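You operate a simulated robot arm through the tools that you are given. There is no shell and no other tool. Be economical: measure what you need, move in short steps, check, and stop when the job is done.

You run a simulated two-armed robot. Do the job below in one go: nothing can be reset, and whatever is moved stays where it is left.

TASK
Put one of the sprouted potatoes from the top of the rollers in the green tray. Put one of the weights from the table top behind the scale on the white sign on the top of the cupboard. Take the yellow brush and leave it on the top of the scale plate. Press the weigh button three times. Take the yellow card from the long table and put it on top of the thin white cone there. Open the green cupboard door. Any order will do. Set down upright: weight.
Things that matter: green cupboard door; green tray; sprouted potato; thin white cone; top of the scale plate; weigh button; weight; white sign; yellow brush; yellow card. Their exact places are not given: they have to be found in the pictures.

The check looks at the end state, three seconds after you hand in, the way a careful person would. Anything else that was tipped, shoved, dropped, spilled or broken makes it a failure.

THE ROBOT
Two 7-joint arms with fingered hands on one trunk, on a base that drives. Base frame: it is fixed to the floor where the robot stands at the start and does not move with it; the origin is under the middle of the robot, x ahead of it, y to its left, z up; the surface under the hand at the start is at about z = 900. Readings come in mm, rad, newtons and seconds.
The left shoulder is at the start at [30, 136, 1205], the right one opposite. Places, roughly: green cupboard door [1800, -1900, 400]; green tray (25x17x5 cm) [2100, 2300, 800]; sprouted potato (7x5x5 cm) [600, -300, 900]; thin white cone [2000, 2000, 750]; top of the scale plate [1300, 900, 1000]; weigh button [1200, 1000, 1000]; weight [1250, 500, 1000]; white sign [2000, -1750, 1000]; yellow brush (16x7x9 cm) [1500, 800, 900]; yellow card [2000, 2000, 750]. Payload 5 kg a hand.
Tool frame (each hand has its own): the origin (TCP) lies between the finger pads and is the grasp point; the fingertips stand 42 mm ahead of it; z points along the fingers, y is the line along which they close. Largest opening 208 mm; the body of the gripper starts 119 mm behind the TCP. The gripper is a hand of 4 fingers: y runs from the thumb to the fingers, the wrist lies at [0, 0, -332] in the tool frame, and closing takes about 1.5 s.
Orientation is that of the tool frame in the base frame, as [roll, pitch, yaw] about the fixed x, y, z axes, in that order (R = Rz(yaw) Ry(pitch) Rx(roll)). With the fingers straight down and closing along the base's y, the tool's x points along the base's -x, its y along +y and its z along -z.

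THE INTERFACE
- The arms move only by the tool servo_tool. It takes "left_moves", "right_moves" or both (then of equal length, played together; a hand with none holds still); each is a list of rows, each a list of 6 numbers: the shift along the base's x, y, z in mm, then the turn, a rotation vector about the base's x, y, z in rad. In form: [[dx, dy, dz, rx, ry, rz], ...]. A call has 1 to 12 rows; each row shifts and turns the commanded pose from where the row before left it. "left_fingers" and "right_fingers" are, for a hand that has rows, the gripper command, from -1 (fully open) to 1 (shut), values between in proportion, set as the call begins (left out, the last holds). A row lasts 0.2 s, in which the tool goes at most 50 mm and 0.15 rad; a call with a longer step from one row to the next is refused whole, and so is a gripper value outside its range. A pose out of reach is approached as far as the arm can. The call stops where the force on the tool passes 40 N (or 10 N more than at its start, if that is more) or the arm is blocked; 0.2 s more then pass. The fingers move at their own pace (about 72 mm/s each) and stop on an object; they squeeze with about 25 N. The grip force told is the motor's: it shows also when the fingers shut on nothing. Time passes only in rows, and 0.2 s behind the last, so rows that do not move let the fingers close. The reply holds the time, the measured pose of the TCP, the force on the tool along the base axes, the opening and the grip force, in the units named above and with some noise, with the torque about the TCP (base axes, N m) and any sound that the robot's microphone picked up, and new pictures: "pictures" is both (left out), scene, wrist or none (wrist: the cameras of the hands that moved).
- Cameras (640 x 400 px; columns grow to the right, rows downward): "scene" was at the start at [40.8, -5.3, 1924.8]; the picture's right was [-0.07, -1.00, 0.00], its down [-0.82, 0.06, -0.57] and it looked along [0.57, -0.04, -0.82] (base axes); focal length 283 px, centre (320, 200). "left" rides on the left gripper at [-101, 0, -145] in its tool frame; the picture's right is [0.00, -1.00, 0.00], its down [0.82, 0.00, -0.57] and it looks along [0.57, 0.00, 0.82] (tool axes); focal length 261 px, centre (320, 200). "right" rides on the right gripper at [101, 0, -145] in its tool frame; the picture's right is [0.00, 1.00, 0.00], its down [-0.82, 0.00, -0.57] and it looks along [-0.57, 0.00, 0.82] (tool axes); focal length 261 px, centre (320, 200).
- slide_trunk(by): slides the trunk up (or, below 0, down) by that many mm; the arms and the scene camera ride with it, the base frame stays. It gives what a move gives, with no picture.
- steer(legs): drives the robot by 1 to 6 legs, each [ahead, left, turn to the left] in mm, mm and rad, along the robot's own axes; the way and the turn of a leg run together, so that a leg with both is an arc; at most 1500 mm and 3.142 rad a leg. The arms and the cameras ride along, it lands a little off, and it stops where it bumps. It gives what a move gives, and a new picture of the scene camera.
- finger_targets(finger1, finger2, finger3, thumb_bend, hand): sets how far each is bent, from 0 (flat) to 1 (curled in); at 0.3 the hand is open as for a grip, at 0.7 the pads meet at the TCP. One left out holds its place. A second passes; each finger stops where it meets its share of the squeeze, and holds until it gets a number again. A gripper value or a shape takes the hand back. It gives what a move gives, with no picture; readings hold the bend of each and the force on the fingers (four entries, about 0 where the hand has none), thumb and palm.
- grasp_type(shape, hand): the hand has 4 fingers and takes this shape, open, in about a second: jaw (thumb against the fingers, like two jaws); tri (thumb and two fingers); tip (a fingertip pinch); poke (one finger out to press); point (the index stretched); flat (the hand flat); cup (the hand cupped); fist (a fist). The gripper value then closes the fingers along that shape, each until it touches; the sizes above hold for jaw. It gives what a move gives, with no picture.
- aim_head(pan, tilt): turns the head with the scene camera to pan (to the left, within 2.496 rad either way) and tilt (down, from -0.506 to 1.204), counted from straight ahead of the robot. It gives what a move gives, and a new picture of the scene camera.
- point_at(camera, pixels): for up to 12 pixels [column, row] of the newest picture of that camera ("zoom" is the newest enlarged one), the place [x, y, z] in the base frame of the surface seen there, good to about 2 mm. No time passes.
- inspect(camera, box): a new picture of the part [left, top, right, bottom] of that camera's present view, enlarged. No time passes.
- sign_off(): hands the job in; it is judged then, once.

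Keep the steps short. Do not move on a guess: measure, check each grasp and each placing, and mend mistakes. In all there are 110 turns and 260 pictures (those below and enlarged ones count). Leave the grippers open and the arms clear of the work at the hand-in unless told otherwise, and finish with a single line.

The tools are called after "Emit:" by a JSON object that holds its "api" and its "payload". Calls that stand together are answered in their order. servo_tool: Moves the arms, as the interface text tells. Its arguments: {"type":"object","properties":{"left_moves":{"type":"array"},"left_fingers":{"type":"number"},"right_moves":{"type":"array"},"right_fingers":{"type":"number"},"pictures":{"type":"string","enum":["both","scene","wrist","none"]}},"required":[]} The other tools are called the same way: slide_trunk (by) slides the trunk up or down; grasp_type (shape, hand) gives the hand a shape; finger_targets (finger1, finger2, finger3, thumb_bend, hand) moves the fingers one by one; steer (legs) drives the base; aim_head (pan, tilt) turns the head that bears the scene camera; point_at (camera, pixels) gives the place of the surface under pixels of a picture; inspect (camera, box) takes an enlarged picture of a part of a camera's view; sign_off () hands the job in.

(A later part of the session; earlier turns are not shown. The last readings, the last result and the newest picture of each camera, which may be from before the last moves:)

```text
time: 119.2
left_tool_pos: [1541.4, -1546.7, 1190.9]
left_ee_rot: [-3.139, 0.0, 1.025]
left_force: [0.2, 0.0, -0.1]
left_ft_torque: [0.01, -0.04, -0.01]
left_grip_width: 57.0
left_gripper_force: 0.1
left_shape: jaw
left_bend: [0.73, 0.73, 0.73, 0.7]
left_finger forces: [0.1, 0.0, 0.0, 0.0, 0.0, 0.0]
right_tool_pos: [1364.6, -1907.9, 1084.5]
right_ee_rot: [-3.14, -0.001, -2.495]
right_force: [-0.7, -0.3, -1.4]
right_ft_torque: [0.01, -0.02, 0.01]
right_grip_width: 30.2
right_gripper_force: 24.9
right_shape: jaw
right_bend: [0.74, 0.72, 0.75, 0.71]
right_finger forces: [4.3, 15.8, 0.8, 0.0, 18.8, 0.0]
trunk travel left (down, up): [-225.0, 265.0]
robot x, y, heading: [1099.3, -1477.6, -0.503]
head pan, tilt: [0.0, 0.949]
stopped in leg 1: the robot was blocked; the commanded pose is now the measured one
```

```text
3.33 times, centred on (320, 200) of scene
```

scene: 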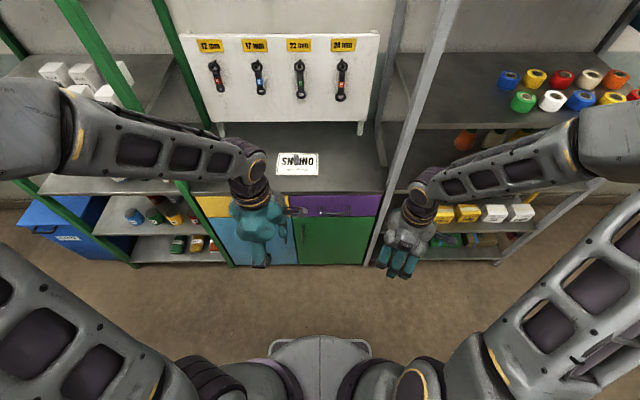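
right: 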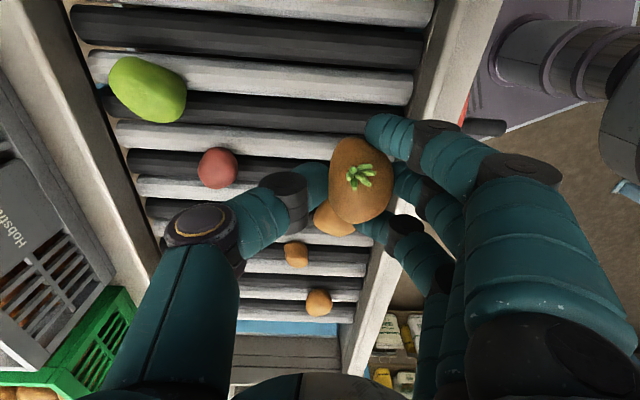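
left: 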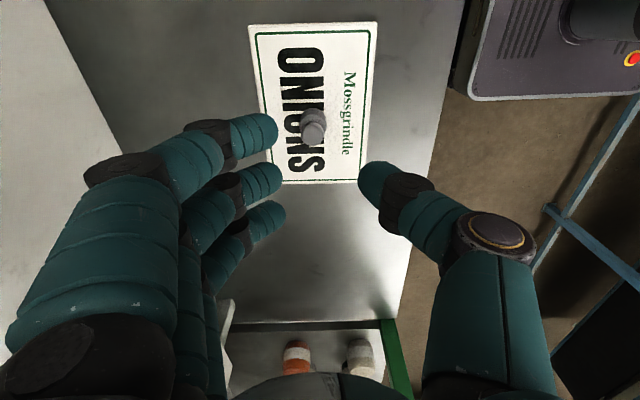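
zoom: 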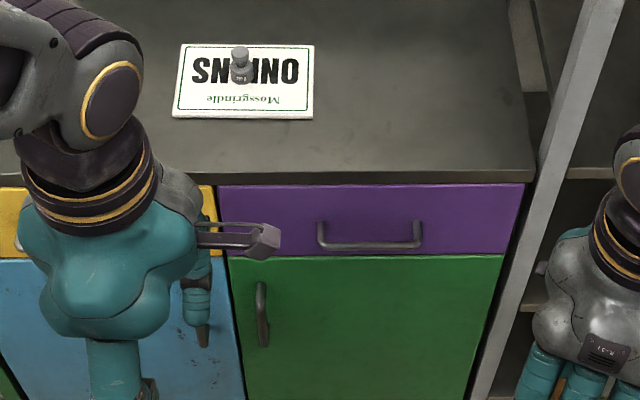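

The base was blocked behind after 156 mm. Looking behind to see what I touched.

Emit:
{"api": "aim_head", "payload": {"pan": 2.49, "tilt": 0.8}}

Emit:
{"api": "aim_head", "payload": {"pan": -2.49, "tilt": 0.8}}

```text
time: 121.5
left_tool_pos: [1543.5, -1547.2, 1190.2]
left_ee_rot: [-3.14, -0.001, 1.026]
left_force: [-0.9, 0.0, 0.8]
left_ft_torque: [-0.04, -0.01, 0.02]
left_grip_width: 57.0
left_gripper_force: 0.0
left_shape: jaw
left_bend: [0.73, 0.73, 0.73, 0.7]
left_finger forces: [0.1, 0.0, 0.0, 0.0, 0.0, 0.0]
right_tool_pos: [1365.1, -1910.3, 1084.2]
right_ee_rot: [3.14, -0.003, -2.495]
right_force: [-0.8, -0.5, -1.7]
right_ft_torque: [-0.03, 0.01, -0.01]
right_grip_width: 30.2
right_gripper_force: 24.9
right_shape: jaw
right_bend: [0.74, 0.72, 0.75, 0.71]
right_finger forces: [4.3, 15.9, 0.8, 0.1, 18.8, 0.0]
trunk travel left (down, up): [-225.0, 265.0]
robot x, y, heading: [1101.3, -1473.3, -0.5]
head pan, tilt: [2.491, 0.799]
```

scene: 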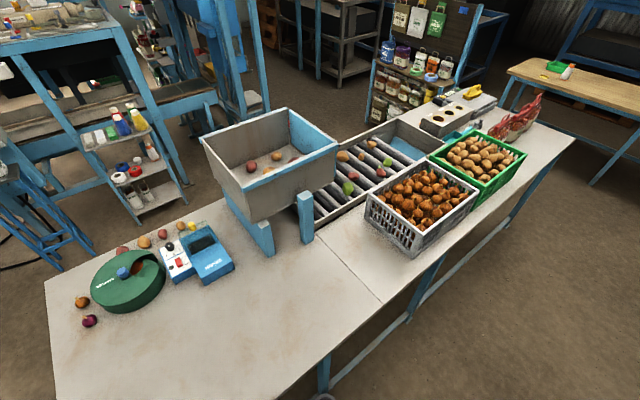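

```text
time: 125.4
left_tool_pos: [1545.5, -1546.8, 1190.7]
left_ee_rot: [-3.14, 0.0, 1.023]
left_force: [0.4, -0.7, 0.6]
left_ft_torque: [0.01, -0.01, 0.04]
left_grip_width: 57.1
left_gripper_force: 0.1
left_shape: jaw
left_bend: [0.73, 0.73, 0.73, 0.7]
left_finger forces: [0.0, 0.0, 0.0, 0.1, 0.0, 0.0]
right_tool_pos: [1365.9, -1910.5, 1083.7]
right_ee_rot: [3.139, -0.002, -2.495]
right_force: [0.1, 0.5, -0.6]
right_ft_torque: [-0.04, -0.02, 0.0]
right_grip_width: 30.4
right_gripper_force: 25.2
right_shape: jaw
right_bend: [0.74, 0.72, 0.75, 0.71]
right_finger forces: [4.4, 15.9, 0.7, 0.0, 18.7, 0.0]
trunk travel left (down, up): [-225.0, 265.0]
robot x, y, heading: [1102.9, -1478.4, -0.505]
head pan, tilt: [-2.491, 0.799]
```

scene: 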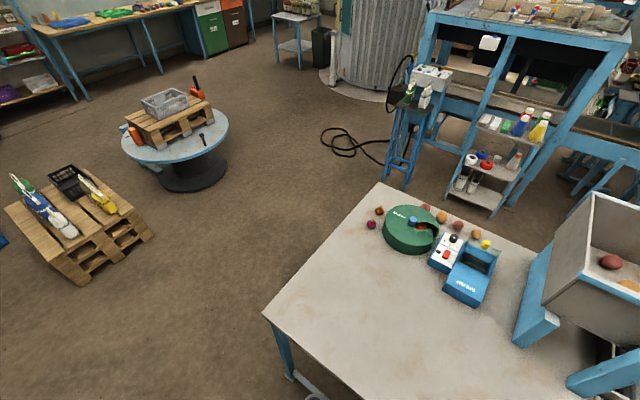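

Nothing fell; the base just met the table's foot. I'll move 40 mm ahead, face the head forward and measure the handle.

Emit:
{"api": "steer", "payload": {"legs": [[40, 0, 0]]}}

Emit:
{"api": "aim_head", "payload": {"pan": 0.0, "tilt": 0.95}}

Emit:
{"api": "inspect", "payload": {"camera": "scene", "box": [260, 180, 380, 280]}}

```text
time: 126.3
left_tool_pos: [1581.1, -1568.0, 1189.9]
left_ee_rot: [-3.136, 0.001, 1.028]
left_force: [0.7, -0.1, -0.2]
left_ft_torque: [0.09, 0.22, 0.02]
left_grip_width: 57.2
left_gripper_force: 0.0
left_shape: jaw
left_bend: [0.73, 0.73, 0.73, 0.7]
left_finger forces: [0.0, 0.1, 0.0, 0.0, 0.0, 0.0]
right_tool_pos: [1402.7, -1929.1, 1083.4]
right_ee_rot: [3.138, -0.004, -2.494]
right_force: [2.0, -0.6, -1.7]
right_ft_torque: [0.06, 0.17, 0.0]
right_grip_width: 30.6
right_gripper_force: 25.4
right_shape: jaw
right_bend: [0.74, 0.72, 0.75, 0.71]
right_finger forces: [4.1, 15.9, 0.7, 0.0, 18.6, 0.0]
trunk travel left (down, up): [-225.0, 265.0]
robot x, y, heading: [1135.4, -1496.1, -0.5]
head pan, tilt: [-2.491, 0.799]
```

scene: 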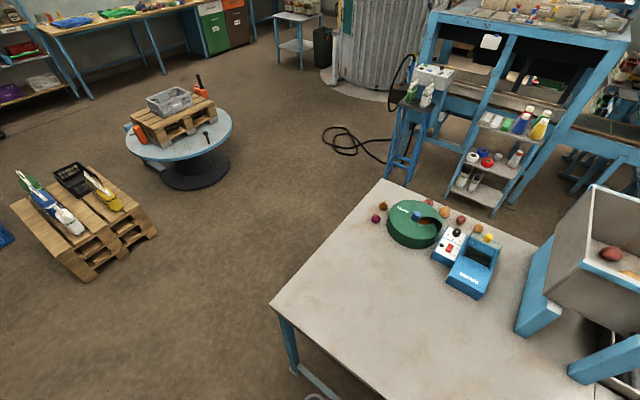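

```text
time: 128.6
left_tool_pos: [1578.9, -1566.5, 1190.8]
left_ee_rot: [-3.139, -0.001, 1.027]
left_force: [-0.2, -0.1, -0.1]
left_ft_torque: [0.0, -0.04, -0.01]
left_grip_width: 57.2
left_gripper_force: 0.1
left_shape: jaw
left_bend: [0.73, 0.73, 0.73, 0.7]
left_finger forces: [0.1, 0.0, 0.1, 0.0, 0.0, 0.0]
right_tool_pos: [1399.7, -1928.6, 1083.4]
right_ee_rot: [3.139, -0.001, -2.495]
right_force: [0.4, 0.6, -1.3]
right_ft_torque: [-0.04, 0.0, 0.02]
right_grip_width: 30.5
right_gripper_force: 25.3
right_shape: jaw
right_bend: [0.74, 0.72, 0.75, 0.71]
right_finger forces: [4.2, 15.9, 0.8, 0.0, 18.7, 0.1]
trunk travel left (down, up): [-225.0, 265.0]
robot x, y, heading: [1135.0, -1494.7, -0.5]
head pan, tilt: [0.0, 0.949]
```

scene: 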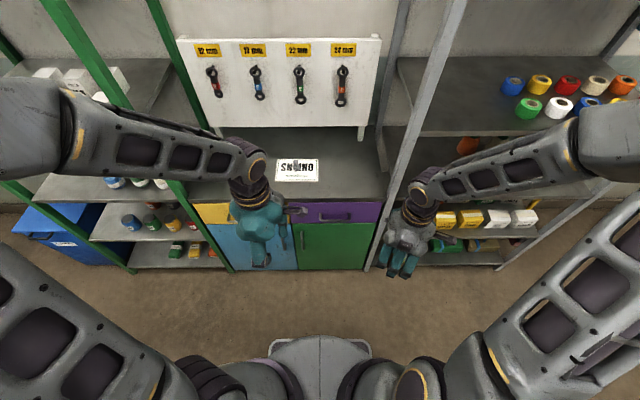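

```text
4.00 times, centred on (320, 230) of scene
```

zoom: 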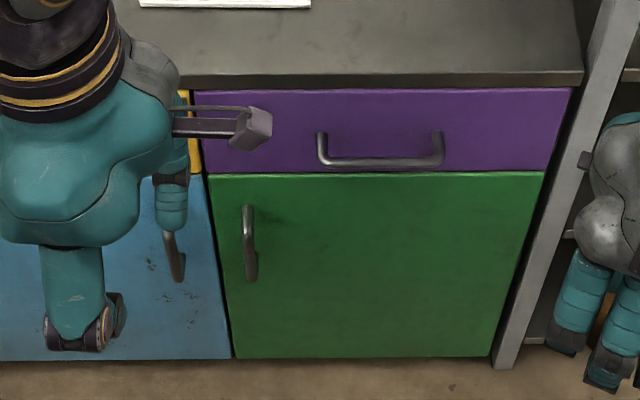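

Measuring handle bar, door face and hinge edge.

Emit:
{"api": "point_at", "payload": {"camera": "zoom", "pixels": [[248, 210], [247, 220], [249, 240], [251, 260], [251, 276], [300, 240], [225, 240], [212, 250], [530, 240], [540, 240], [500, 340], [235, 350]]}}

```text
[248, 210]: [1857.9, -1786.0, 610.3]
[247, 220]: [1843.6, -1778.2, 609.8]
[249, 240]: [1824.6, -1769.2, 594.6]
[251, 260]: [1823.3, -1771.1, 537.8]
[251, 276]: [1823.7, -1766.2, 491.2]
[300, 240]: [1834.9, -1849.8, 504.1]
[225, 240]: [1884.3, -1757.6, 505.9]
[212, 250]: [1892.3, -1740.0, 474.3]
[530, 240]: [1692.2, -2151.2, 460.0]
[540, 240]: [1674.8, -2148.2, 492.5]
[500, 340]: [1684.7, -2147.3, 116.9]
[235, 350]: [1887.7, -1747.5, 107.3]
```

Handle bar: z 490–610 at [1824,-1769], 35–40 mm off the door face. I'll swing the left hand: first turn it back (closing along the cupboard's front) while lowering, then pitch it forward ~50°.

Emit:
{"api": "servo_tool", "payload": {"left_moves": [[0, 0, -40, 0, 0, 0.146], [0, 0, -45, 0, 0, 0.146], [0, 0, -45, 0, 0, 0.146], [0, 0, -45, 0, 0, 0.146], [0, 0, -45, 0, 0, 0.146], [0, 0, -45, 0, 0, 0.146], [0, 0, -45, 0, 0, 0.146], [0, 0, -45, 0, 0, 0.146], [0, 0, -45, 0, 0, 0.146], [0, 0, -45, 0, 0, 0.146], [0, 0, -45, 0, 0, 0.146]], "left_fingers": 0.2, "pictures": "none"}}

Emit:
{"api": "servo_tool", "payload": {"left_moves": [[20, -20, -18, -0.0695, -0.1273, 0], [20, -20, -18, -0.0695, -0.1273, 0], [20, -20, -18, -0.0695, -0.1273, 0], [20, -20, -18, -0.0695, -0.1273, 0], [20, -20, -18, -0.0695, -0.1273, 0], [20, -20, -18, -0.0695, -0.1273, 0], [0, 0, 0, 0, 0, 0]], "pictures": "both"}}

```text
time: 131.0
left_tool_pos: [1579.2, -1565.3, 700.3]
left_ee_rot: [-3.139, 0.0, 2.638]
left_force: [0.9, -1.0, 0.1]
left_ft_torque: [0.04, 0.09, -0.02]
left_grip_width: 82.6
left_gripper_force: 0.0
left_shape: jaw
left_bend: [0.73, 0.73, 0.73, 0.7]
left_finger forces: [0.0, 0.0, 0.0, 0.0, 0.0, 0.1]
right_tool_pos: [1400.7, -1928.0, 1082.8]
right_ee_rot: [3.139, -0.002, -2.493]
right_force: [1.1, -0.7, -0.6]
right_ft_torque: [-0.04, 0.06, -0.01]
right_grip_width: 30.2
right_gripper_force: 25.2
right_shape: jaw
right_bend: [0.74, 0.72, 0.75, 0.71]
right_finger forces: [4.2, 15.8, 0.7, 0.1, 18.5, 0.1]
trunk travel left (down, up): [-225.0, 265.0]
robot x, y, heading: [1136.8, -1490.8, -0.499]
head pan, tilt: [0.0, 0.949]
```

```text
time: 132.6
left_tool_pos: [1698.9, -1687.2, 592.6]
left_ee_rot: [3.132, 0.87, 2.627]
left_force: [-0.4, -0.3, -0.5]
left_ft_torque: [-0.02, -0.01, 0.01]
left_grip_width: 82.9
left_gripper_force: 0.1
left_shape: jaw
left_bend: [0.73, 0.73, 0.73, 0.7]
left_finger forces: [0.1, 0.0, 0.0, 0.0, 0.1, 0.0]
right_tool_pos: [1400.2, -1929.1, 1083.3]
right_ee_rot: [3.139, -0.002, -2.495]
right_force: [-0.3, -0.2, -0.7]
right_ft_torque: [-0.01, 0.01, 0.02]
right_grip_width: 30.7
right_gripper_force: 24.6
right_shape: jaw
right_bend: [0.74, 0.72, 0.75, 0.71]
right_finger forces: [4.2, 15.8, 0.9, 0.1, 18.5, 0.0]
trunk travel left (down, up): [-225.0, 265.0]
robot x, y, heading: [1133.7, -1496.5, -0.507]
head pan, tilt: [0.0, 0.949]
```

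scene: 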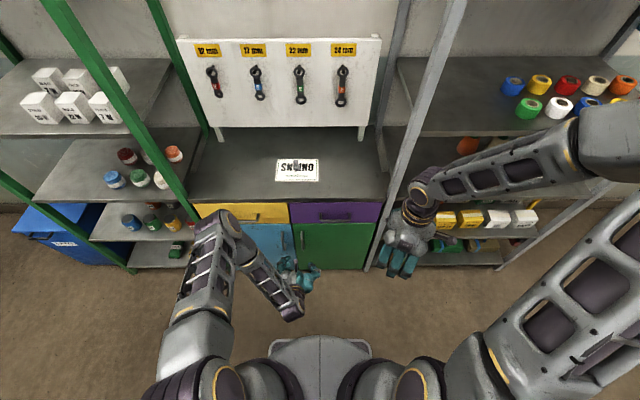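
left: 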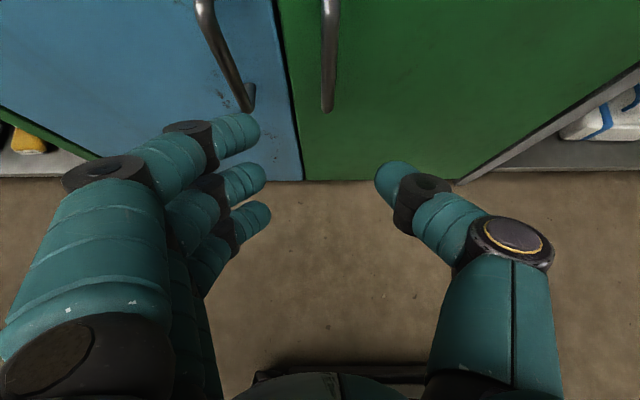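

Good pose. Measuring the handle again from the wrist camera.

Emit:
{"api": "point_at", "payload": {"camera": "left", "pixels": [[331, 5], [330, 40], [328, 75], [326, 105], [323, 60], [337, 60], [345, 60], [280, 90]]}}

```text
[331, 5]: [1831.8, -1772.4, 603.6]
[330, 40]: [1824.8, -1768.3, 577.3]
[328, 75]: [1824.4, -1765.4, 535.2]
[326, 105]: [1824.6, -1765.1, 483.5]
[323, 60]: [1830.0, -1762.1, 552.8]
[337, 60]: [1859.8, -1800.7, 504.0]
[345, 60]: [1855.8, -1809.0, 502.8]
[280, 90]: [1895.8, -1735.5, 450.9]
```

Approach so the bar lies between thumb and fingers.

Emit:
{"api": "servo_tool", "payload": {"left_moves": [[30, -19.5, -9, 0, 0, 0], [30, -19.5, -9, 0, 0, 0], [30, -19.5, -9, 0, 0, 0], [20, -13, -7, 0, 0, 0], [11, -6.5, -3, 0, 0, 0]], "pictures": "wrist"}}

```text
time: 133.8
left_tool_pos: [1815.7, -1762.2, 554.6]
left_ee_rot: [3.135, 0.866, 2.631]
left_force: [-20.9, 12.1, 7.2]
left_ft_torque: [0.06, -0.83, 1.38]
left_grip_width: 83.0
left_gripper_force: 0.1
left_shape: jaw
left_bend: [0.75, 0.73, 0.73, 0.7]
left_finger forces: [37.8, 0.1, 0.0, 0.1, 0.1, 0.0]
right_tool_pos: [1398.4, -1928.2, 1083.7]
right_ee_rot: [3.141, -0.002, -2.493]
right_force: [-0.5, -0.1, -0.8]
right_ft_torque: [-0.08, -0.07, -0.01]
right_grip_width: 30.5
right_gripper_force: 25.3
right_shape: jaw
right_bend: [0.74, 0.72, 0.75, 0.71]
right_finger forces: [4.2, 15.9, 0.7, 0.0, 18.5, 0.1]
trunk travel left (down, up): [-225.0, 265.0]
robot x, y, heading: [1132.5, -1496.5, -0.504]
head pan, tilt: [0.0, 0.949]
```

left: 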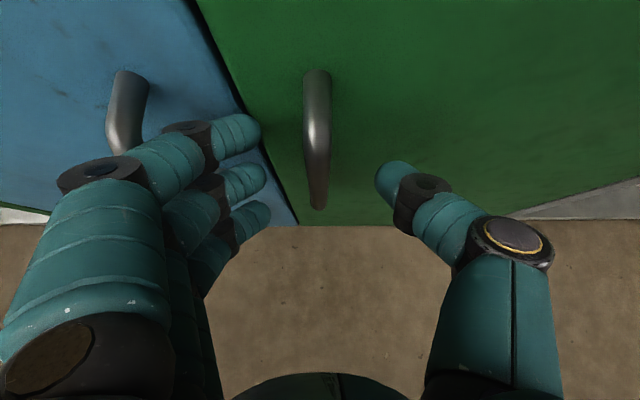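

The top finger touched the door. Back off 14 mm and close on the bar.

Emit:
{"api": "servo_tool", "payload": {"left_moves": [[-6, 3.5, 0, 0, 0, 0], [-6.5, 3.5, 0, 0, 0, 0], [0, 0, 0, 0, 0, 0], [0, 0, 0, 0, 0, 0], [0, 0, 0, 0, 0, 0], [0, 0, 0, 0, 0, 0], [0, 0, 0, 0, 0, 0]], "left_fingers": 1, "pictures": "wrist"}}

```text
time: 135.4
left_tool_pos: [1807.2, -1759.1, 557.0]
left_ee_rot: [3.134, 0.87, 2.626]
left_force: [-4.4, -12.8, 5.2]
left_ft_torque: [-0.25, -0.08, -0.32]
left_grip_width: 8.9
left_gripper_force: 25.3
left_shape: jaw
left_bend: [0.75, 0.66, 0.7, 0.7]
left_finger forces: [0.0, 11.7, 0.0, 0.0, 21.7, 0.0]
right_tool_pos: [1400.2, -1929.1, 1082.6]
right_ee_rot: [3.14, -0.003, -2.494]
right_force: [0.2, 0.7, 0.1]
right_ft_torque: [0.02, 0.0, -0.02]
right_grip_width: 30.1
right_gripper_force: 25.3
right_shape: jaw
right_bend: [0.74, 0.72, 0.75, 0.71]
right_finger forces: [4.2, 15.8, 0.8, 0.0, 18.5, 0.0]
trunk travel left (down, up): [-225.0, 265.0]
robot x, y, heading: [1132.8, -1496.3, -0.501]
head pan, tilt: [0.0, 0.949]
```

left: 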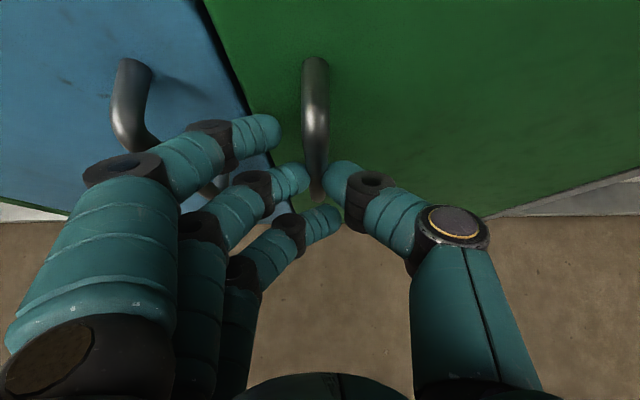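

Bar is gripped. Pull along the door's arc (~0.3 rad), turning with it.

Emit:
{"api": "servo_tool", "payload": {"left_moves": [[-19, 7, 0, 0, 0, 0.05], [-19, 7, 0, 0, 0, 0.05], [-20, 5, 0, 0, 0, 0.05], [-20, 5, 0, 0, 0, 0.05], [-20, 3, 0, 0, 0, 0.05], [-20, 3, 0, 0, 0, 0.05]], "pictures": "both"}}

```text
time: 136.8
left_tool_pos: [1689.8, -1725.5, 553.7]
left_ee_rot: [3.129, 0.871, 2.927]
left_force: [1.8, -0.8, 0.4]
left_ft_torque: [0.04, 0.14, -0.01]
left_grip_width: 6.4
left_gripper_force: 25.3
left_shape: jaw
left_bend: [0.75, 0.71, 0.7, 0.71]
left_finger forces: [0.0, 0.1, 0.0, 0.0, 0.1, 0.0]
right_tool_pos: [1399.0, -1929.0, 1084.7]
right_ee_rot: [3.139, -0.001, -2.492]
right_force: [-0.1, 0.3, -0.8]
right_ft_torque: [0.0, -0.06, 0.03]
right_grip_width: 30.4
right_gripper_force: 24.8
right_shape: jaw
right_bend: [0.74, 0.72, 0.75, 0.71]
right_finger forces: [4.1, 15.9, 0.8, 0.0, 18.5, 0.0]
trunk travel left (down, up): [-225.0, 265.0]
robot x, y, heading: [1136.9, -1492.8, -0.504]
head pan, tilt: [0.0, 0.949]
```

scene: 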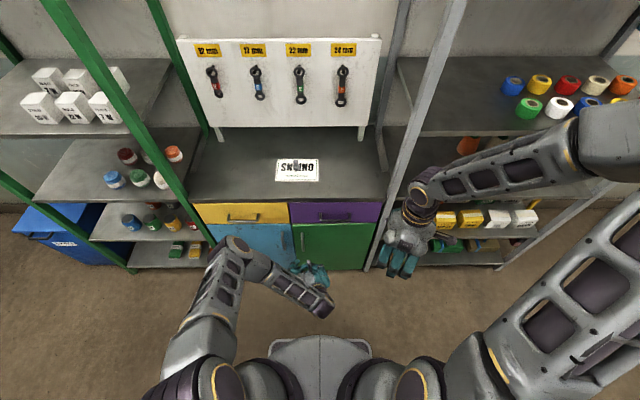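
left: 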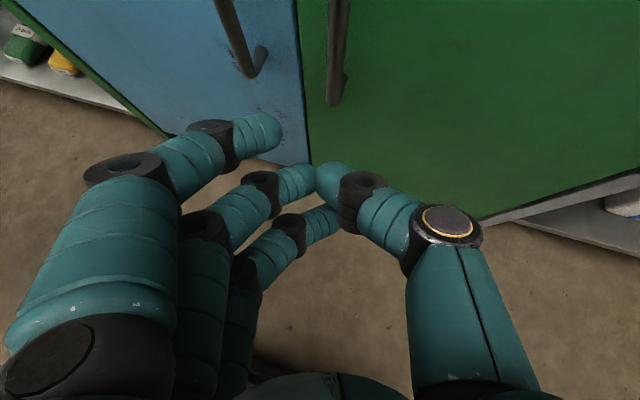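

It slipped off: only the finger tips held. I'll make the hand nearly horizontal so all fingers get deep around the bar.

Emit:
{"api": "servo_tool", "payload": {"left_moves": [[5, 1, 0, 0, 0, -0.1], [5, 1, 0, 0, 0, -0.1], [5, 1, 0, 0, 0, -0.1], [5, 1, -1, -0.067, -0.123, 0], [5, 1, -1, -0.067, -0.123, 0], [5, 1, -2, -0.067, -0.123, 0], [5, 1, -2, -0.067, -0.123, 0], [4, 1, 0, 0, 0, 0]], "left_fingers": 0.3, "pictures": "both"}}

```text
time: 138.6
left_tool_pos: [1729.5, -1721.8, 566.1]
left_ee_rot: [3.114, 1.244, 2.611]
left_force: [0.5, -0.1, -0.2]
left_ft_torque: [0.02, -0.04, 0.0]
left_grip_width: 72.4
left_gripper_force: 0.0
left_shape: jaw
left_bend: [0.74, 0.73, 0.73, 0.7]
left_finger forces: [0.1, 0.1, 0.0, 0.0, 0.0, 0.1]
left hand out of reach, approached as far as the arm can: row 6, 7
right_tool_pos: [1400.6, -1929.9, 1085.2]
right_ee_rot: [3.139, -0.002, -2.495]
right_force: [0.6, -0.4, -1.2]
right_ft_torque: [-0.03, 0.01, -0.02]
right_grip_width: 30.3
right_gripper_force: 25.3
right_shape: jaw
right_bend: [0.74, 0.72, 0.75, 0.71]
right_finger forces: [4.2, 15.7, 0.8, 0.1, 18.5, 0.0]
trunk travel left (down, up): [-225.0, 265.0]
robot x, y, heading: [1132.7, -1497.0, -0.501]
head pan, tilt: [0.0, 0.949]
```

scene: 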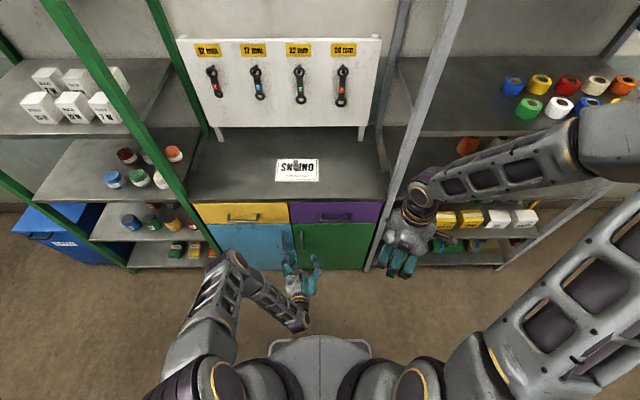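
left: 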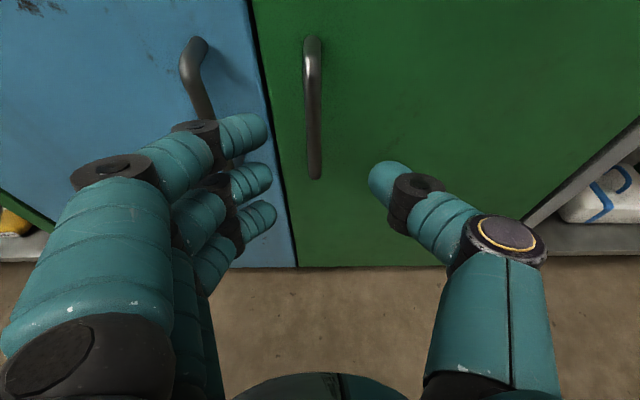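

Pose good (hand ~19° below horizontal). Approach the bar again.

Emit:
{"api": "servo_tool", "payload": {"left_moves": [[22, -11, -4, 0, 0, 0], [22, -11, -4, 0, 0, 0], [22, -11, -3, 0, 0, 0], [15, -6, 0, 0, 0, 0], [6, -3, 0, 0, 0, 0]], "pictures": "wrist"}}

```text
time: 139.8
left_tool_pos: [1816.1, -1764.5, 554.3]
left_ee_rot: [3.112, 1.243, 2.611]
left_force: [0.3, -1.3, 0.3]
left_ft_torque: [-0.03, 0.01, 0.0]
left_grip_width: 72.2
left_gripper_force: 0.1
left_shape: jaw
left_bend: [0.74, 0.73, 0.73, 0.7]
left_finger forces: [0.0, 0.0, 0.0, 0.1, 0.0, 0.0]
right_tool_pos: [1400.5, -1928.7, 1083.8]
right_ee_rot: [-3.141, -0.002, -2.495]
right_force: [-0.8, 0.9, -1.7]
right_ft_torque: [-0.02, -0.01, 0.0]
right_grip_width: 30.3
right_gripper_force: 25.2
right_shape: jaw
right_bend: [0.74, 0.72, 0.75, 0.71]
right_finger forces: [4.1, 15.8, 0.8, 0.0, 18.4, 0.1]
trunk travel left (down, up): [-225.0, 265.0]
robot x, y, heading: [1133.8, -1497.2, -0.503]
head pan, tilt: [0.0, 0.949]
```

left: 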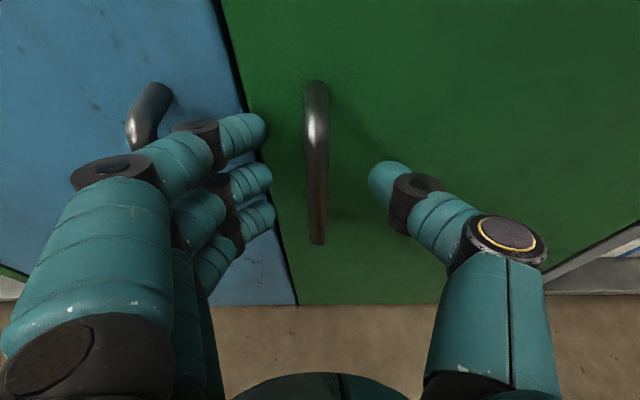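

Bar is centred and deep. Close, then pull slowly.

Emit:
{"api": "servo_tool", "payload": {"left_moves": [[4, -2, 0, 0, 0, 0], [0, 0, 0, 0, 0, 0], [0, 0, 0, 0, 0, 0], [0, 0, 0, 0, 0, 0], [0, 0, 0, 0, 0, 0], [0, 0, 0, 0, 0, 0], [-6, 2, 0, 0, 0, 0.015], [-6, 2, 0, 0, 0, 0.015], [-6, 2, 0, 0, 0, 0.015], [-6, 2, 0, 0, 0, 0.015]], "left_fingers": 1, "pictures": "wrist"}}

```text
time: 142.0
left_tool_pos: [1800.2, -1758.0, 559.5]
left_ee_rot: [3.118, 1.236, 2.67]
left_force: [-3.4, -12.9, -28.0]
left_ft_torque: [0.22, 0.27, -0.12]
left_grip_width: 11.3
left_gripper_force: 24.8
left_shape: jaw
left_bend: [0.75, 0.7, 0.71, 0.7]
left_finger forces: [4.3, 6.4, 6.7, 0.0, 22.2, 0.0]
left hand out of reach, approached as far as the arm can: row 9
right_tool_pos: [1401.2, -1931.6, 1083.3]
right_ee_rot: [3.138, -0.002, -2.496]
right_force: [-0.4, 0.3, -0.8]
right_ft_torque: [0.01, -0.05, 0.01]
right_grip_width: 30.5
right_gripper_force: 24.8
right_shape: jaw
right_bend: [0.74, 0.72, 0.75, 0.71]
right_finger forces: [4.2, 15.8, 0.8, 0.0, 18.4, 0.0]
trunk travel left (down, up): [-225.0, 265.0]
robot x, y, heading: [1134.0, -1496.5, -0.507]
head pan, tilt: [0.0, 0.949]
```

left: 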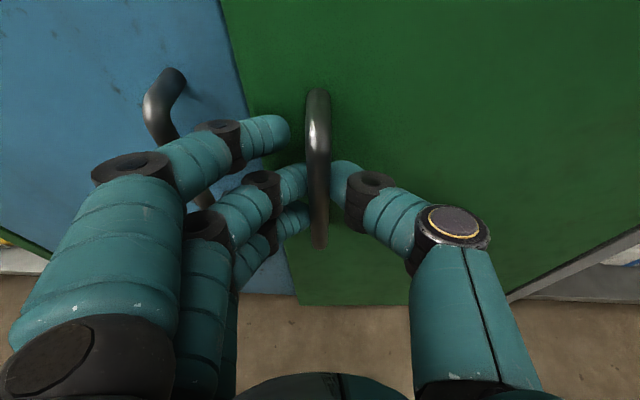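

The door is moving (gap opened). The arm nears its limit in this horizontal pose, so I keep pulling while pitching the hand down.

Emit:
{"api": "servo_tool", "payload": {"left_moves": [[0, 0, 2, 0.029, 0.053, 0], [-12, 4, 1, 0.029, 0.053, 0.03], [-15, 5, 0, 0.029, 0.053, 0.04], [-16, 4, 0, 0.029, 0.053, 0.04], [-16, 4, 0, 0.029, 0.053, 0.04], [-16, 3, 0, 0.029, 0.053, 0.04]], "pictures": "both"}}

```text
time: 143.4
left_tool_pos: [1729.2, -1739.5, 568.4]
left_ee_rot: [3.056, 0.891, 2.81]
left_force: [2.1, -23.8, 27.5]
left_ft_torque: [-1.08, -1.81, 1.32]
left_grip_width: 10.5
left_gripper_force: 25.2
left_shape: jaw
left_bend: [0.79, 0.7, 0.72, 0.67]
left_finger forces: [42.7, 4.6, 0.0, 0.0, 47.9, 0.1]
right_tool_pos: [1400.0, -1929.5, 1084.3]
right_ee_rot: [3.141, -0.002, -2.494]
right_force: [-0.5, -0.4, -0.3]
right_ft_torque: [-0.03, -0.04, 0.02]
right_grip_width: 30.6
right_gripper_force: 25.1
right_shape: jaw
right_bend: [0.74, 0.72, 0.75, 0.71]
right_finger forces: [4.3, 15.9, 0.7, 0.0, 18.5, 0.0]
trunk travel left (down, up): [-225.0, 265.0]
robot x, y, heading: [1133.8, -1494.6, -0.502]
head pan, tilt: [0.0, 0.949]
```

scene: 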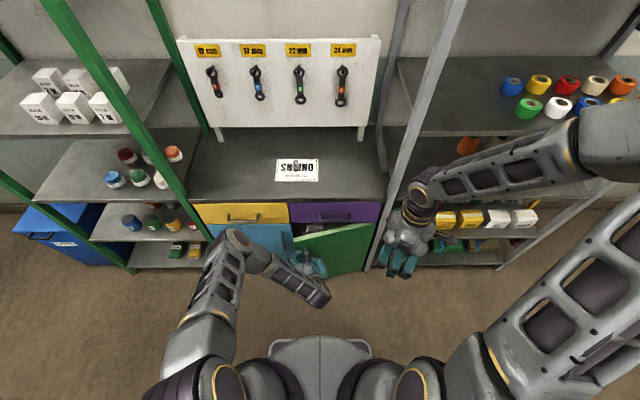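
left: 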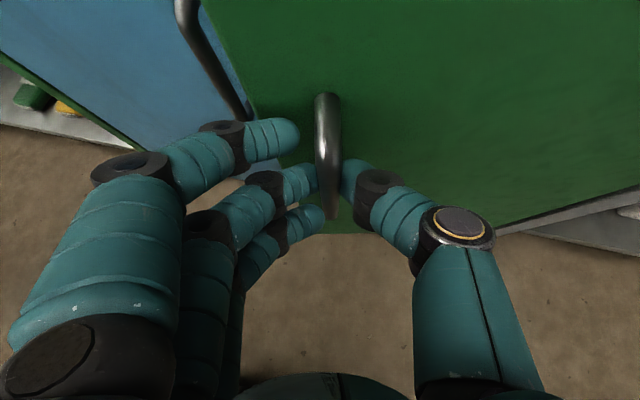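

Door is ~0.25 rad open. Continue pulling along the arc with the current grip, no more pitching.

Emit:
{"api": "servo_tool", "payload": {"left_moves": [[-18, 4, 0, 0, 0, 0.05], [-19, 3, 0, 0, 0, 0.05], [-20, 2, 0, 0, 0, 0.05], [-20, 1, 0, 0, 0, 0.05], [-20, 0, 0, 0, 0, 0.05], [-20, -1, 0, 0, 0, 0.05]], "pictures": "both"}}

```text
time: 143.8
left_tool_pos: [1715.2, -1741.5, 567.8]
left_ee_rot: [3.065, 0.893, 2.855]
left_force: [2.4, -14.3, 8.2]
left_ft_torque: [-0.57, -1.68, 0.85]
left_grip_width: 9.4
left_gripper_force: 25.6
left_shape: jaw
left_bend: [0.79, 0.7, 0.72, 0.67]
left_finger forces: [28.9, 7.1, 0.0, 0.1, 33.0, 0.0]
right_tool_pos: [1401.9, -1929.8, 1084.5]
right_ee_rot: [3.141, -0.001, -2.495]
right_force: [0.3, -0.8, -1.1]
right_ft_torque: [-0.01, 0.04, -0.02]
right_grip_width: 30.3
right_gripper_force: 25.3
right_shape: jaw
right_bend: [0.74, 0.72, 0.75, 0.71]
right_finger forces: [4.2, 15.7, 0.8, 0.0, 18.4, 0.0]
trunk travel left (down, up): [-225.0, 265.0]
robot x, y, heading: [1134.6, -1492.6, -0.511]
head pan, tilt: [0.0, 0.949]
stopped in row 2 (left hand): the force on the tool passed its limit at 48 N (the readings are from after the stop); the commanded pose is now the measured one
```

scene: 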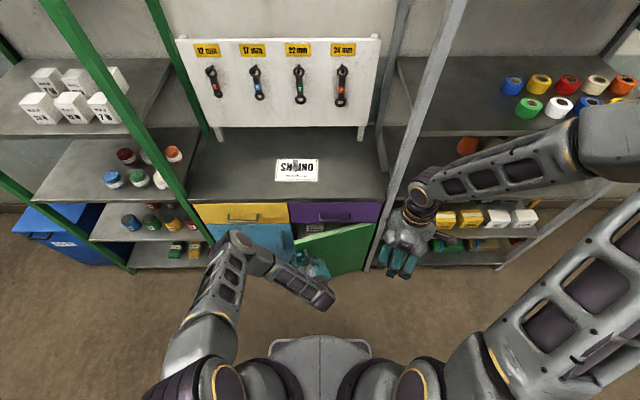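
left: 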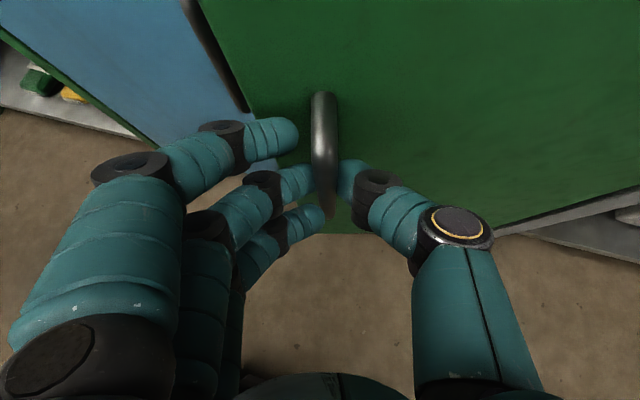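

Index finger is jammed on the door face. Open, back off ~12 mm, then look.

Emit:
{"api": "servo_tool", "payload": {"left_moves": [[0, 0, 0, 0, 0, 0], [0, 0, 0, 0, 0, 0], [-5, 2, 0, 0, 0, 0], [-6, 2, -2, 0, 0, 0], [0, 0, 0, 0, 0, 0]], "left_fingers": 0.4, "pictures": "wrist"}}

Emit:
{"api": "point_at", "payload": {"camera": "left", "pixels": [[325, 110], [325, 140], [330, 170], [335, 195], [250, 110], [420, 60], [205, 20]]}}

```text
time: 145.0
left_tool_pos: [1702.4, -1735.3, 564.9]
left_ee_rot: [3.061, 0.888, 2.853]
left_force: [-0.5, 0.2, -0.3]
left_ft_torque: [0.01, -0.01, 0.0]
left_grip_width: 61.9
left_gripper_force: 0.0
left_shape: jaw
left_bend: [0.74, 0.73, 0.73, 0.7]
left_finger forces: [0.1, 0.0, 0.0, 0.0, 0.0, 0.0]
right_tool_pos: [1400.6, -1929.5, 1083.9]
right_ee_rot: [3.14, -0.002, -2.494]
right_force: [0.2, -0.5, -0.5]
right_ft_torque: [-0.04, -0.03, -0.02]
right_grip_width: 30.4
right_gripper_force: 25.0
right_shape: jaw
right_bend: [0.74, 0.72, 0.75, 0.71]
right_finger forces: [4.2, 15.8, 0.9, 0.1, 18.4, 0.0]
trunk travel left (down, up): [-225.0, 265.0]
robot x, y, heading: [1136.4, -1496.0, -0.503]
head pan, tilt: [0.0, 0.949]
```

left: 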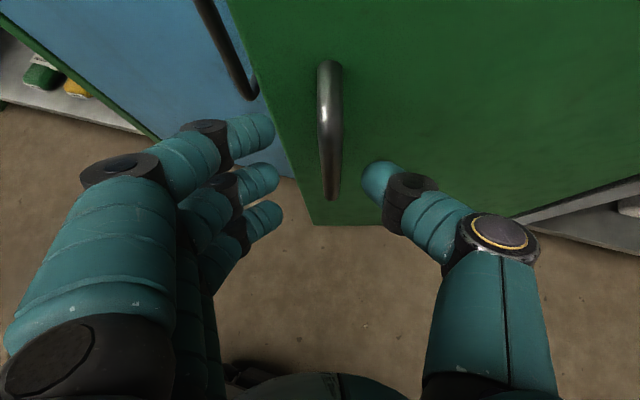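

```text
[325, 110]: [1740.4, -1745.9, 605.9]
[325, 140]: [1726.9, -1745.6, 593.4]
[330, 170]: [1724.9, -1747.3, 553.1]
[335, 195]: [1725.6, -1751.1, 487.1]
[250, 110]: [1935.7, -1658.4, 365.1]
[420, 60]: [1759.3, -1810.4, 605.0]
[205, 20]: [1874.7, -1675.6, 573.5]
```

Now advance 10 mm, close again (bar mid-height), and pull the next stretch.

Emit:
{"api": "servo_tool", "payload": {"left_moves": [[9, -3.5, 0, 0, 0, 0], [0, 0, 0, 0, 0, 0], [0, 0, 0, 0, 0, 0], [0, 0, 0, 0, 0, 0], [0, 0, 0, 0, 0, 0], [-10, 1, 0, 0, 0, 0.025], [-15, 0.5, 0, 0, 0, 0.04], [-15, 0, 0, 0, 0, 0.04], [-15, -1, 0, 0, 0, 0.04], [-15, -2, 0, 0, 0, 0.04], [-15, -3, 0, 0, 0, 0.04]], "left_fingers": 1, "pictures": "both"}}

```text
time: 147.4
left_tool_pos: [1627.3, -1744.0, 564.0]
left_ee_rot: [3.064, 0.889, 3.081]
left_force: [3.6, -23.3, -6.2]
left_ft_torque: [-0.38, 0.32, -0.58]
left_grip_width: 5.8
left_gripper_force: 25.2
left_shape: jaw
left_bend: [0.7, 0.7, 0.7, 0.7]
left_finger forces: [5.2, 5.4, 0.0, 0.1, 29.6, 0.1]
right_tool_pos: [1401.7, -1930.0, 1082.3]
right_ee_rot: [3.141, -0.002, -2.492]
right_force: [0.3, -0.3, -1.6]
right_ft_torque: [0.01, -0.06, 0.03]
right_grip_width: 30.3
right_gripper_force: 25.0
right_shape: jaw
right_bend: [0.74, 0.72, 0.75, 0.71]
right_finger forces: [4.2, 15.9, 0.9, 0.1, 18.4, 0.0]
trunk travel left (down, up): [-225.0, 265.0]
robot x, y, heading: [1139.4, -1494.5, -0.501]
head pan, tilt: [0.0, 0.949]
```

scene: 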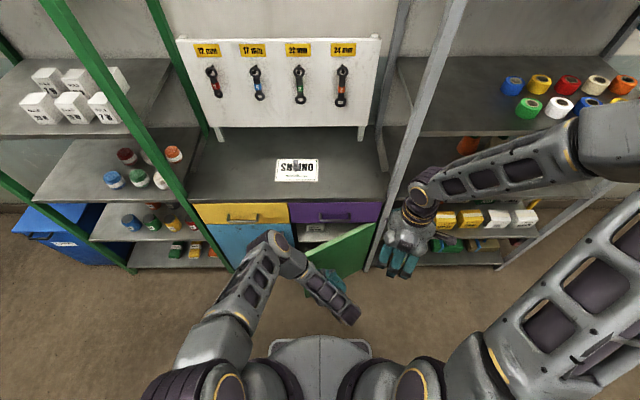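
left: 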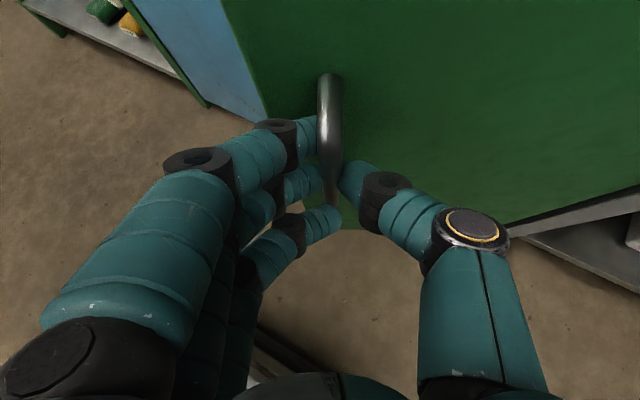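

Good, ~0.5 rad open. Continue, with more motion towards the hinge side.

Emit:
{"api": "servo_tool", "payload": {"left_moves": [[-8, -6, 0, 0, 0, 0.04], [-13, -6, 0, 0, 0, 0.04], [-14, -5, 0, 0, 0, 0.04], [-14, -5, 0, 0, 0, 0.04], [-14, -6, 0, 0, 0, 0.04], [-14, -7, 0, 0, 0, 0.04], [-13, -8, 0, 0, 0, 0.04]], "pictures": "both"}}

```text
time: 148.8
left_tool_pos: [1556.2, -1772.4, 565.8]
left_ee_rot: [3.051, 0.884, -2.992]
left_force: [-0.5, 0.4, 1.9]
left_ft_torque: [-0.19, 0.02, 0.13]
left_grip_width: 3.4
left_gripper_force: 25.0
left_shape: jaw
left_bend: [0.7, 0.69, 0.7, 0.7]
left_finger forces: [6.7, 13.2, 0.1, 0.0, 17.0, 0.1]
left hand out of reach, approached as far as the arm can: row 6
right_tool_pos: [1399.1, -1934.1, 1083.8]
right_ee_rot: [-3.141, -0.008, -2.494]
right_force: [1.0, -8.6, 1.6]
right_ft_torque: [0.1, 0.03, 0.03]
right_grip_width: 29.2
right_gripper_force: 25.8
right_shape: jaw
right_bend: [0.74, 0.72, 0.75, 0.71]
right_finger forces: [4.8, 15.0, 5.9, 0.0, 18.6, 0.0]
trunk travel left (down, up): [-225.0, 265.0]
robot x, y, heading: [1131.8, -1492.7, -0.499]
head pan, tilt: [0.0, 0.949]
stopped in row 6 (right hand): the force on the tool passed its limit at 42 N (the readings are from after the stop); the commanded pose is now the measured one
```

scene: 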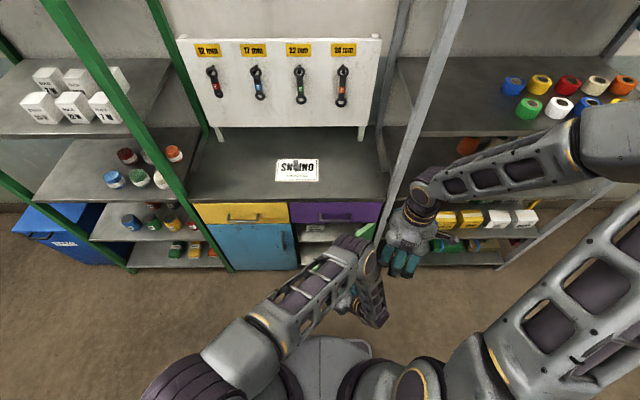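
left: 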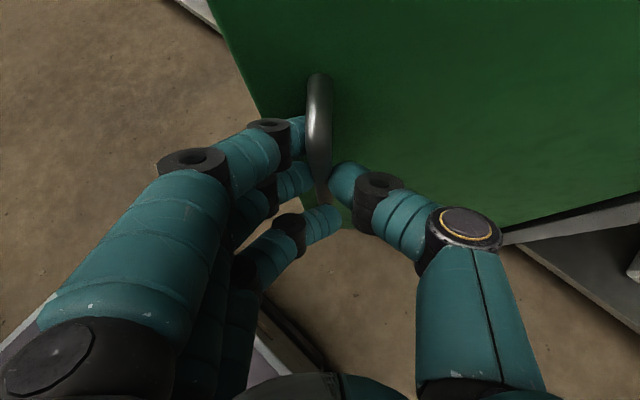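

The left forearm met the right hand (potato still gripped, 29 mm). I'll release the handle, move the right hand away to the right/up, and back the left hand off.

Emit:
{"api": "servo_tool", "payload": {"left_moves": [[0, 0, 0, 0, 0, 0], [0, 0, 0, 0, 0, 0], [0, 0, 0, 0, 0, 0], [-10, -1, 6, 0, 0, 0], [-12, -1, 8, 0, 0, 0], [-14, -1, 12, 0, 0, 0]], "right_moves": [[-15, -30, 20, 0, 0, 0], [-15, -30, 20, 0, 0, 0], [-15, -30, 20, 0, 0, 0], [-15, -30, 20, 0, 0, 0], [-15, -30, 20, 0, 0, 0], [-15, -30, 20, 0, 0, 0]], "left_fingers": 0.3, "right_fingers": 1, "pictures": "both"}}

```text
time: 150.2
left_tool_pos: [1520.0, -1776.7, 590.5]
left_ee_rot: [3.053, 0.883, -2.99]
left_force: [-0.3, 0.0, 0.6]
left_ft_torque: [-0.02, -0.05, -0.02]
left_grip_width: 72.2
left_gripper_force: 0.0
left_shape: jaw
left_bend: [0.73, 0.73, 0.73, 0.7]
left_finger forces: [0.1, 0.0, 0.0, 0.0, 0.0, 0.0]
right_tool_pos: [1307.8, -2113.7, 1206.0]
right_ee_rot: [-3.141, -0.007, -2.493]
right_force: [-0.9, -0.2, -0.1]
right_ft_torque: [0.02, -0.12, 0.0]
right_grip_width: 29.9
right_gripper_force: 25.4
right_shape: jaw
right_bend: [0.74, 0.72, 0.75, 0.71]
right_finger forces: [4.8, 15.9, 2.1, 0.0, 17.7, 0.0]
trunk travel left (down, up): [-225.0, 265.0]
robot x, y, heading: [1137.7, -1497.7, -0.499]
head pan, tilt: [0.0, 0.949]
```

scene: 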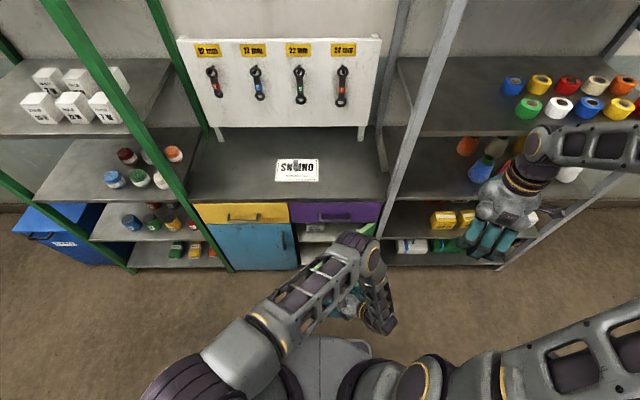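
right: 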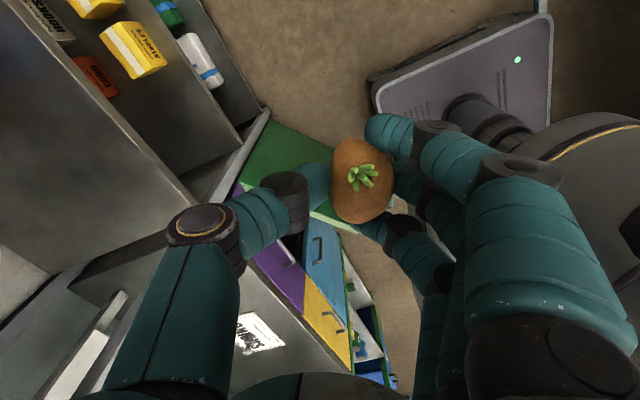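
left: 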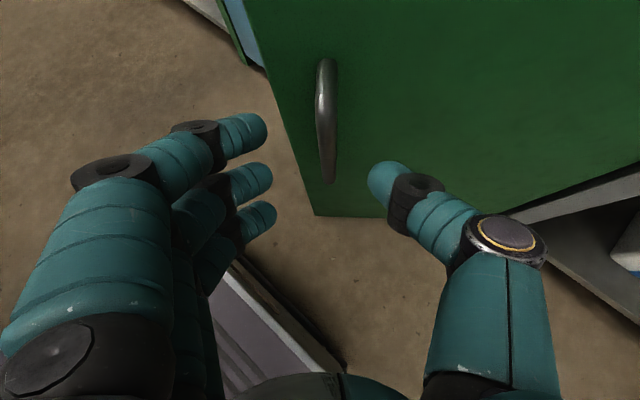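

Now raise the left hand, turn it back to pointing straight down, and hover over the space behind the door.

Emit:
{"api": "servo_tool", "payload": {"left_moves": [[-4, 8, 40, 0, 0, -0.13], [0, 8, 45, 0, 0, -0.13], [0, 8, 45, 0, 0, -0.13], [0, 8, 45, 0, 0, -0.13], [0, 8, 45, 0, 0, -0.13], [34, 2, 15, 0.0704, 0.129, 0], [34, 2, 15, 0.0704, 0.129, 0], [34, 2, 15, 0.0704, 0.129, 0], [34, 2, 15, 0.0704, 0.129, 0], [34, 2, 15, 0.0704, 0.129, 0], [34, 2, 15, 0.0704, 0.129, 0]], "left_fingers": 1, "pictures": "both"}}

```text
time: 152.6
left_tool_pos: [1721.5, -1724.2, 899.7]
left_ee_rot: [3.046, 0.008, 2.641]
left_force: [-8.8, 4.5, -2.5]
left_ft_torque: [-0.44, -1.01, -0.07]
left_grip_width: 0.0
left_gripper_force: 24.7
left_shape: jaw
left_bend: [0.7, 0.7, 0.7, 0.7]
left_finger forces: [0.0, 0.0, 0.0, 0.1, 0.0, 0.0]
right_tool_pos: [1308.1, -2114.5, 1206.3]
right_ee_rot: [-3.14, -0.009, -2.496]
right_force: [-2.2, -0.7, 0.0]
right_ft_torque: [0.16, -0.3, 0.01]
right_grip_width: 29.7
right_gripper_force: 25.0
right_shape: jaw
right_bend: [0.74, 0.72, 0.75, 0.71]
right_finger forces: [4.8, 15.8, 2.0, 0.0, 17.7, 0.0]
trunk travel left (down, up): [-225.0, 265.0]
robot x, y, heading: [1137.3, -1494.7, -0.503]
head pan, tilt: [0.0, 0.949]
```

scene: 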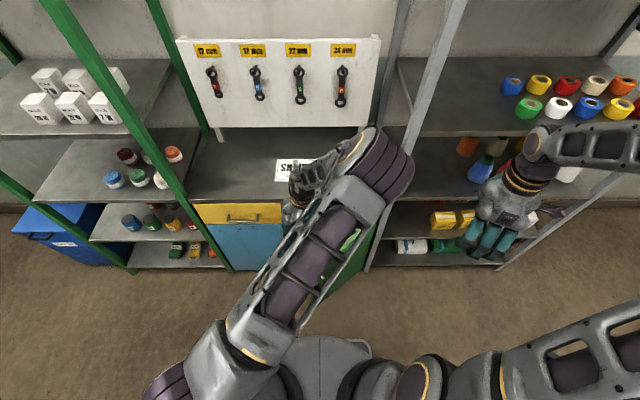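
left: 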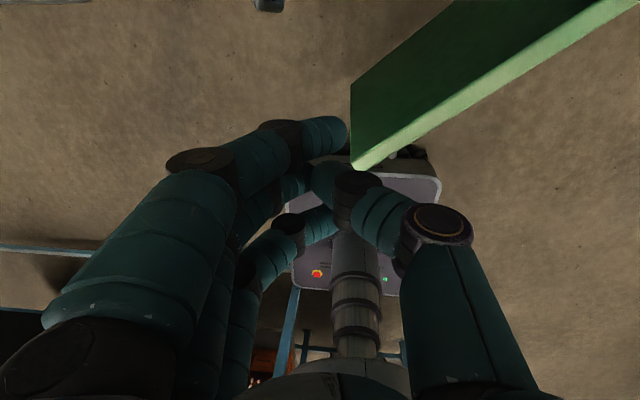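

Elbow is swung to the right now; there's a ~9 N side force. Check with a still moment and measure the door's top edge in the wrist view.

Emit:
{"api": "servo_tool", "payload": {"left_moves": [[0, 0, 0, 0, 0, 0], [0, 0, 0, 0, 0, 0]], "pictures": "none"}}

Emit:
{"api": "point_at", "payload": {"camera": "left", "pixels": [[358, 162], [420, 120], [500, 72], [600, 10], [370, 150]]}}

Emit:
{"api": "point_at", "payload": {"camera": "scene", "pixels": [[365, 170], [395, 165], [350, 140], [300, 180], [345, 240], [385, 200]]}}

Emit:
{"api": "inspect", "payload": {"camera": "scene", "box": [260, 100, 440, 300]}}

```text
time: 153.2
left_tool_pos: [1719.5, -1725.1, 900.6]
left_ee_rot: [3.052, 0.0, 2.642]
left_force: [0.3, 0.2, 0.6]
left_ft_torque: [-0.1, 0.02, -0.01]
left_grip_width: 0.0
left_gripper_force: 25.0
left_shape: jaw
left_bend: [0.7, 0.7, 0.7, 0.7]
left_finger forces: [0.0, 0.0, 0.0, 0.1, 0.0, 0.1]
right_tool_pos: [1307.6, -2112.9, 1206.0]
right_ee_rot: [-3.139, -0.008, -2.496]
right_force: [0.6, 1.1, -0.5]
right_ft_torque: [-0.1, 0.01, 0.01]
right_grip_width: 29.9
right_gripper_force: 24.6
right_shape: jaw
right_bend: [0.74, 0.72, 0.75, 0.71]
right_finger forces: [4.9, 15.9, 2.1, 0.1, 17.7, 0.0]
trunk travel left (down, up): [-225.0, 265.0]
robot x, y, heading: [1137.7, -1496.3, -0.5]
head pan, tilt: [0.0, 0.949]
```

```text
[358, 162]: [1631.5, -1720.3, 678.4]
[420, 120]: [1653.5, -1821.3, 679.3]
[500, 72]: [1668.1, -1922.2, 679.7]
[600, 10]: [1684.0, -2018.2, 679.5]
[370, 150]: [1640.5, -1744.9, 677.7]
```

```text
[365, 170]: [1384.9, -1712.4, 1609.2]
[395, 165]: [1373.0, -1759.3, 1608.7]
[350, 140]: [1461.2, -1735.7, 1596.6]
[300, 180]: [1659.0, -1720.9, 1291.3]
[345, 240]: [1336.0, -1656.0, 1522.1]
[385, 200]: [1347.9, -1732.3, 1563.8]
```

```text
2.00 times, centred on (350, 200) of scene
```

zoom: 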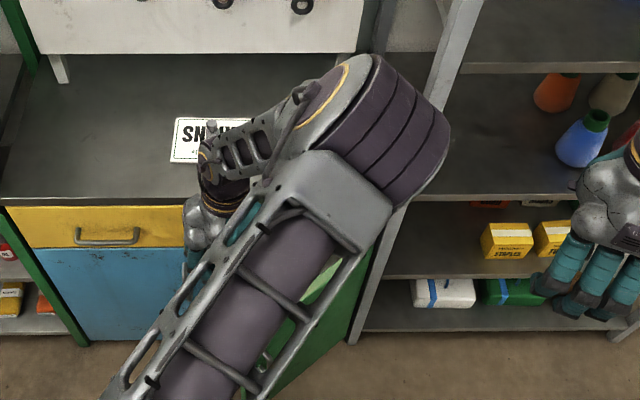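

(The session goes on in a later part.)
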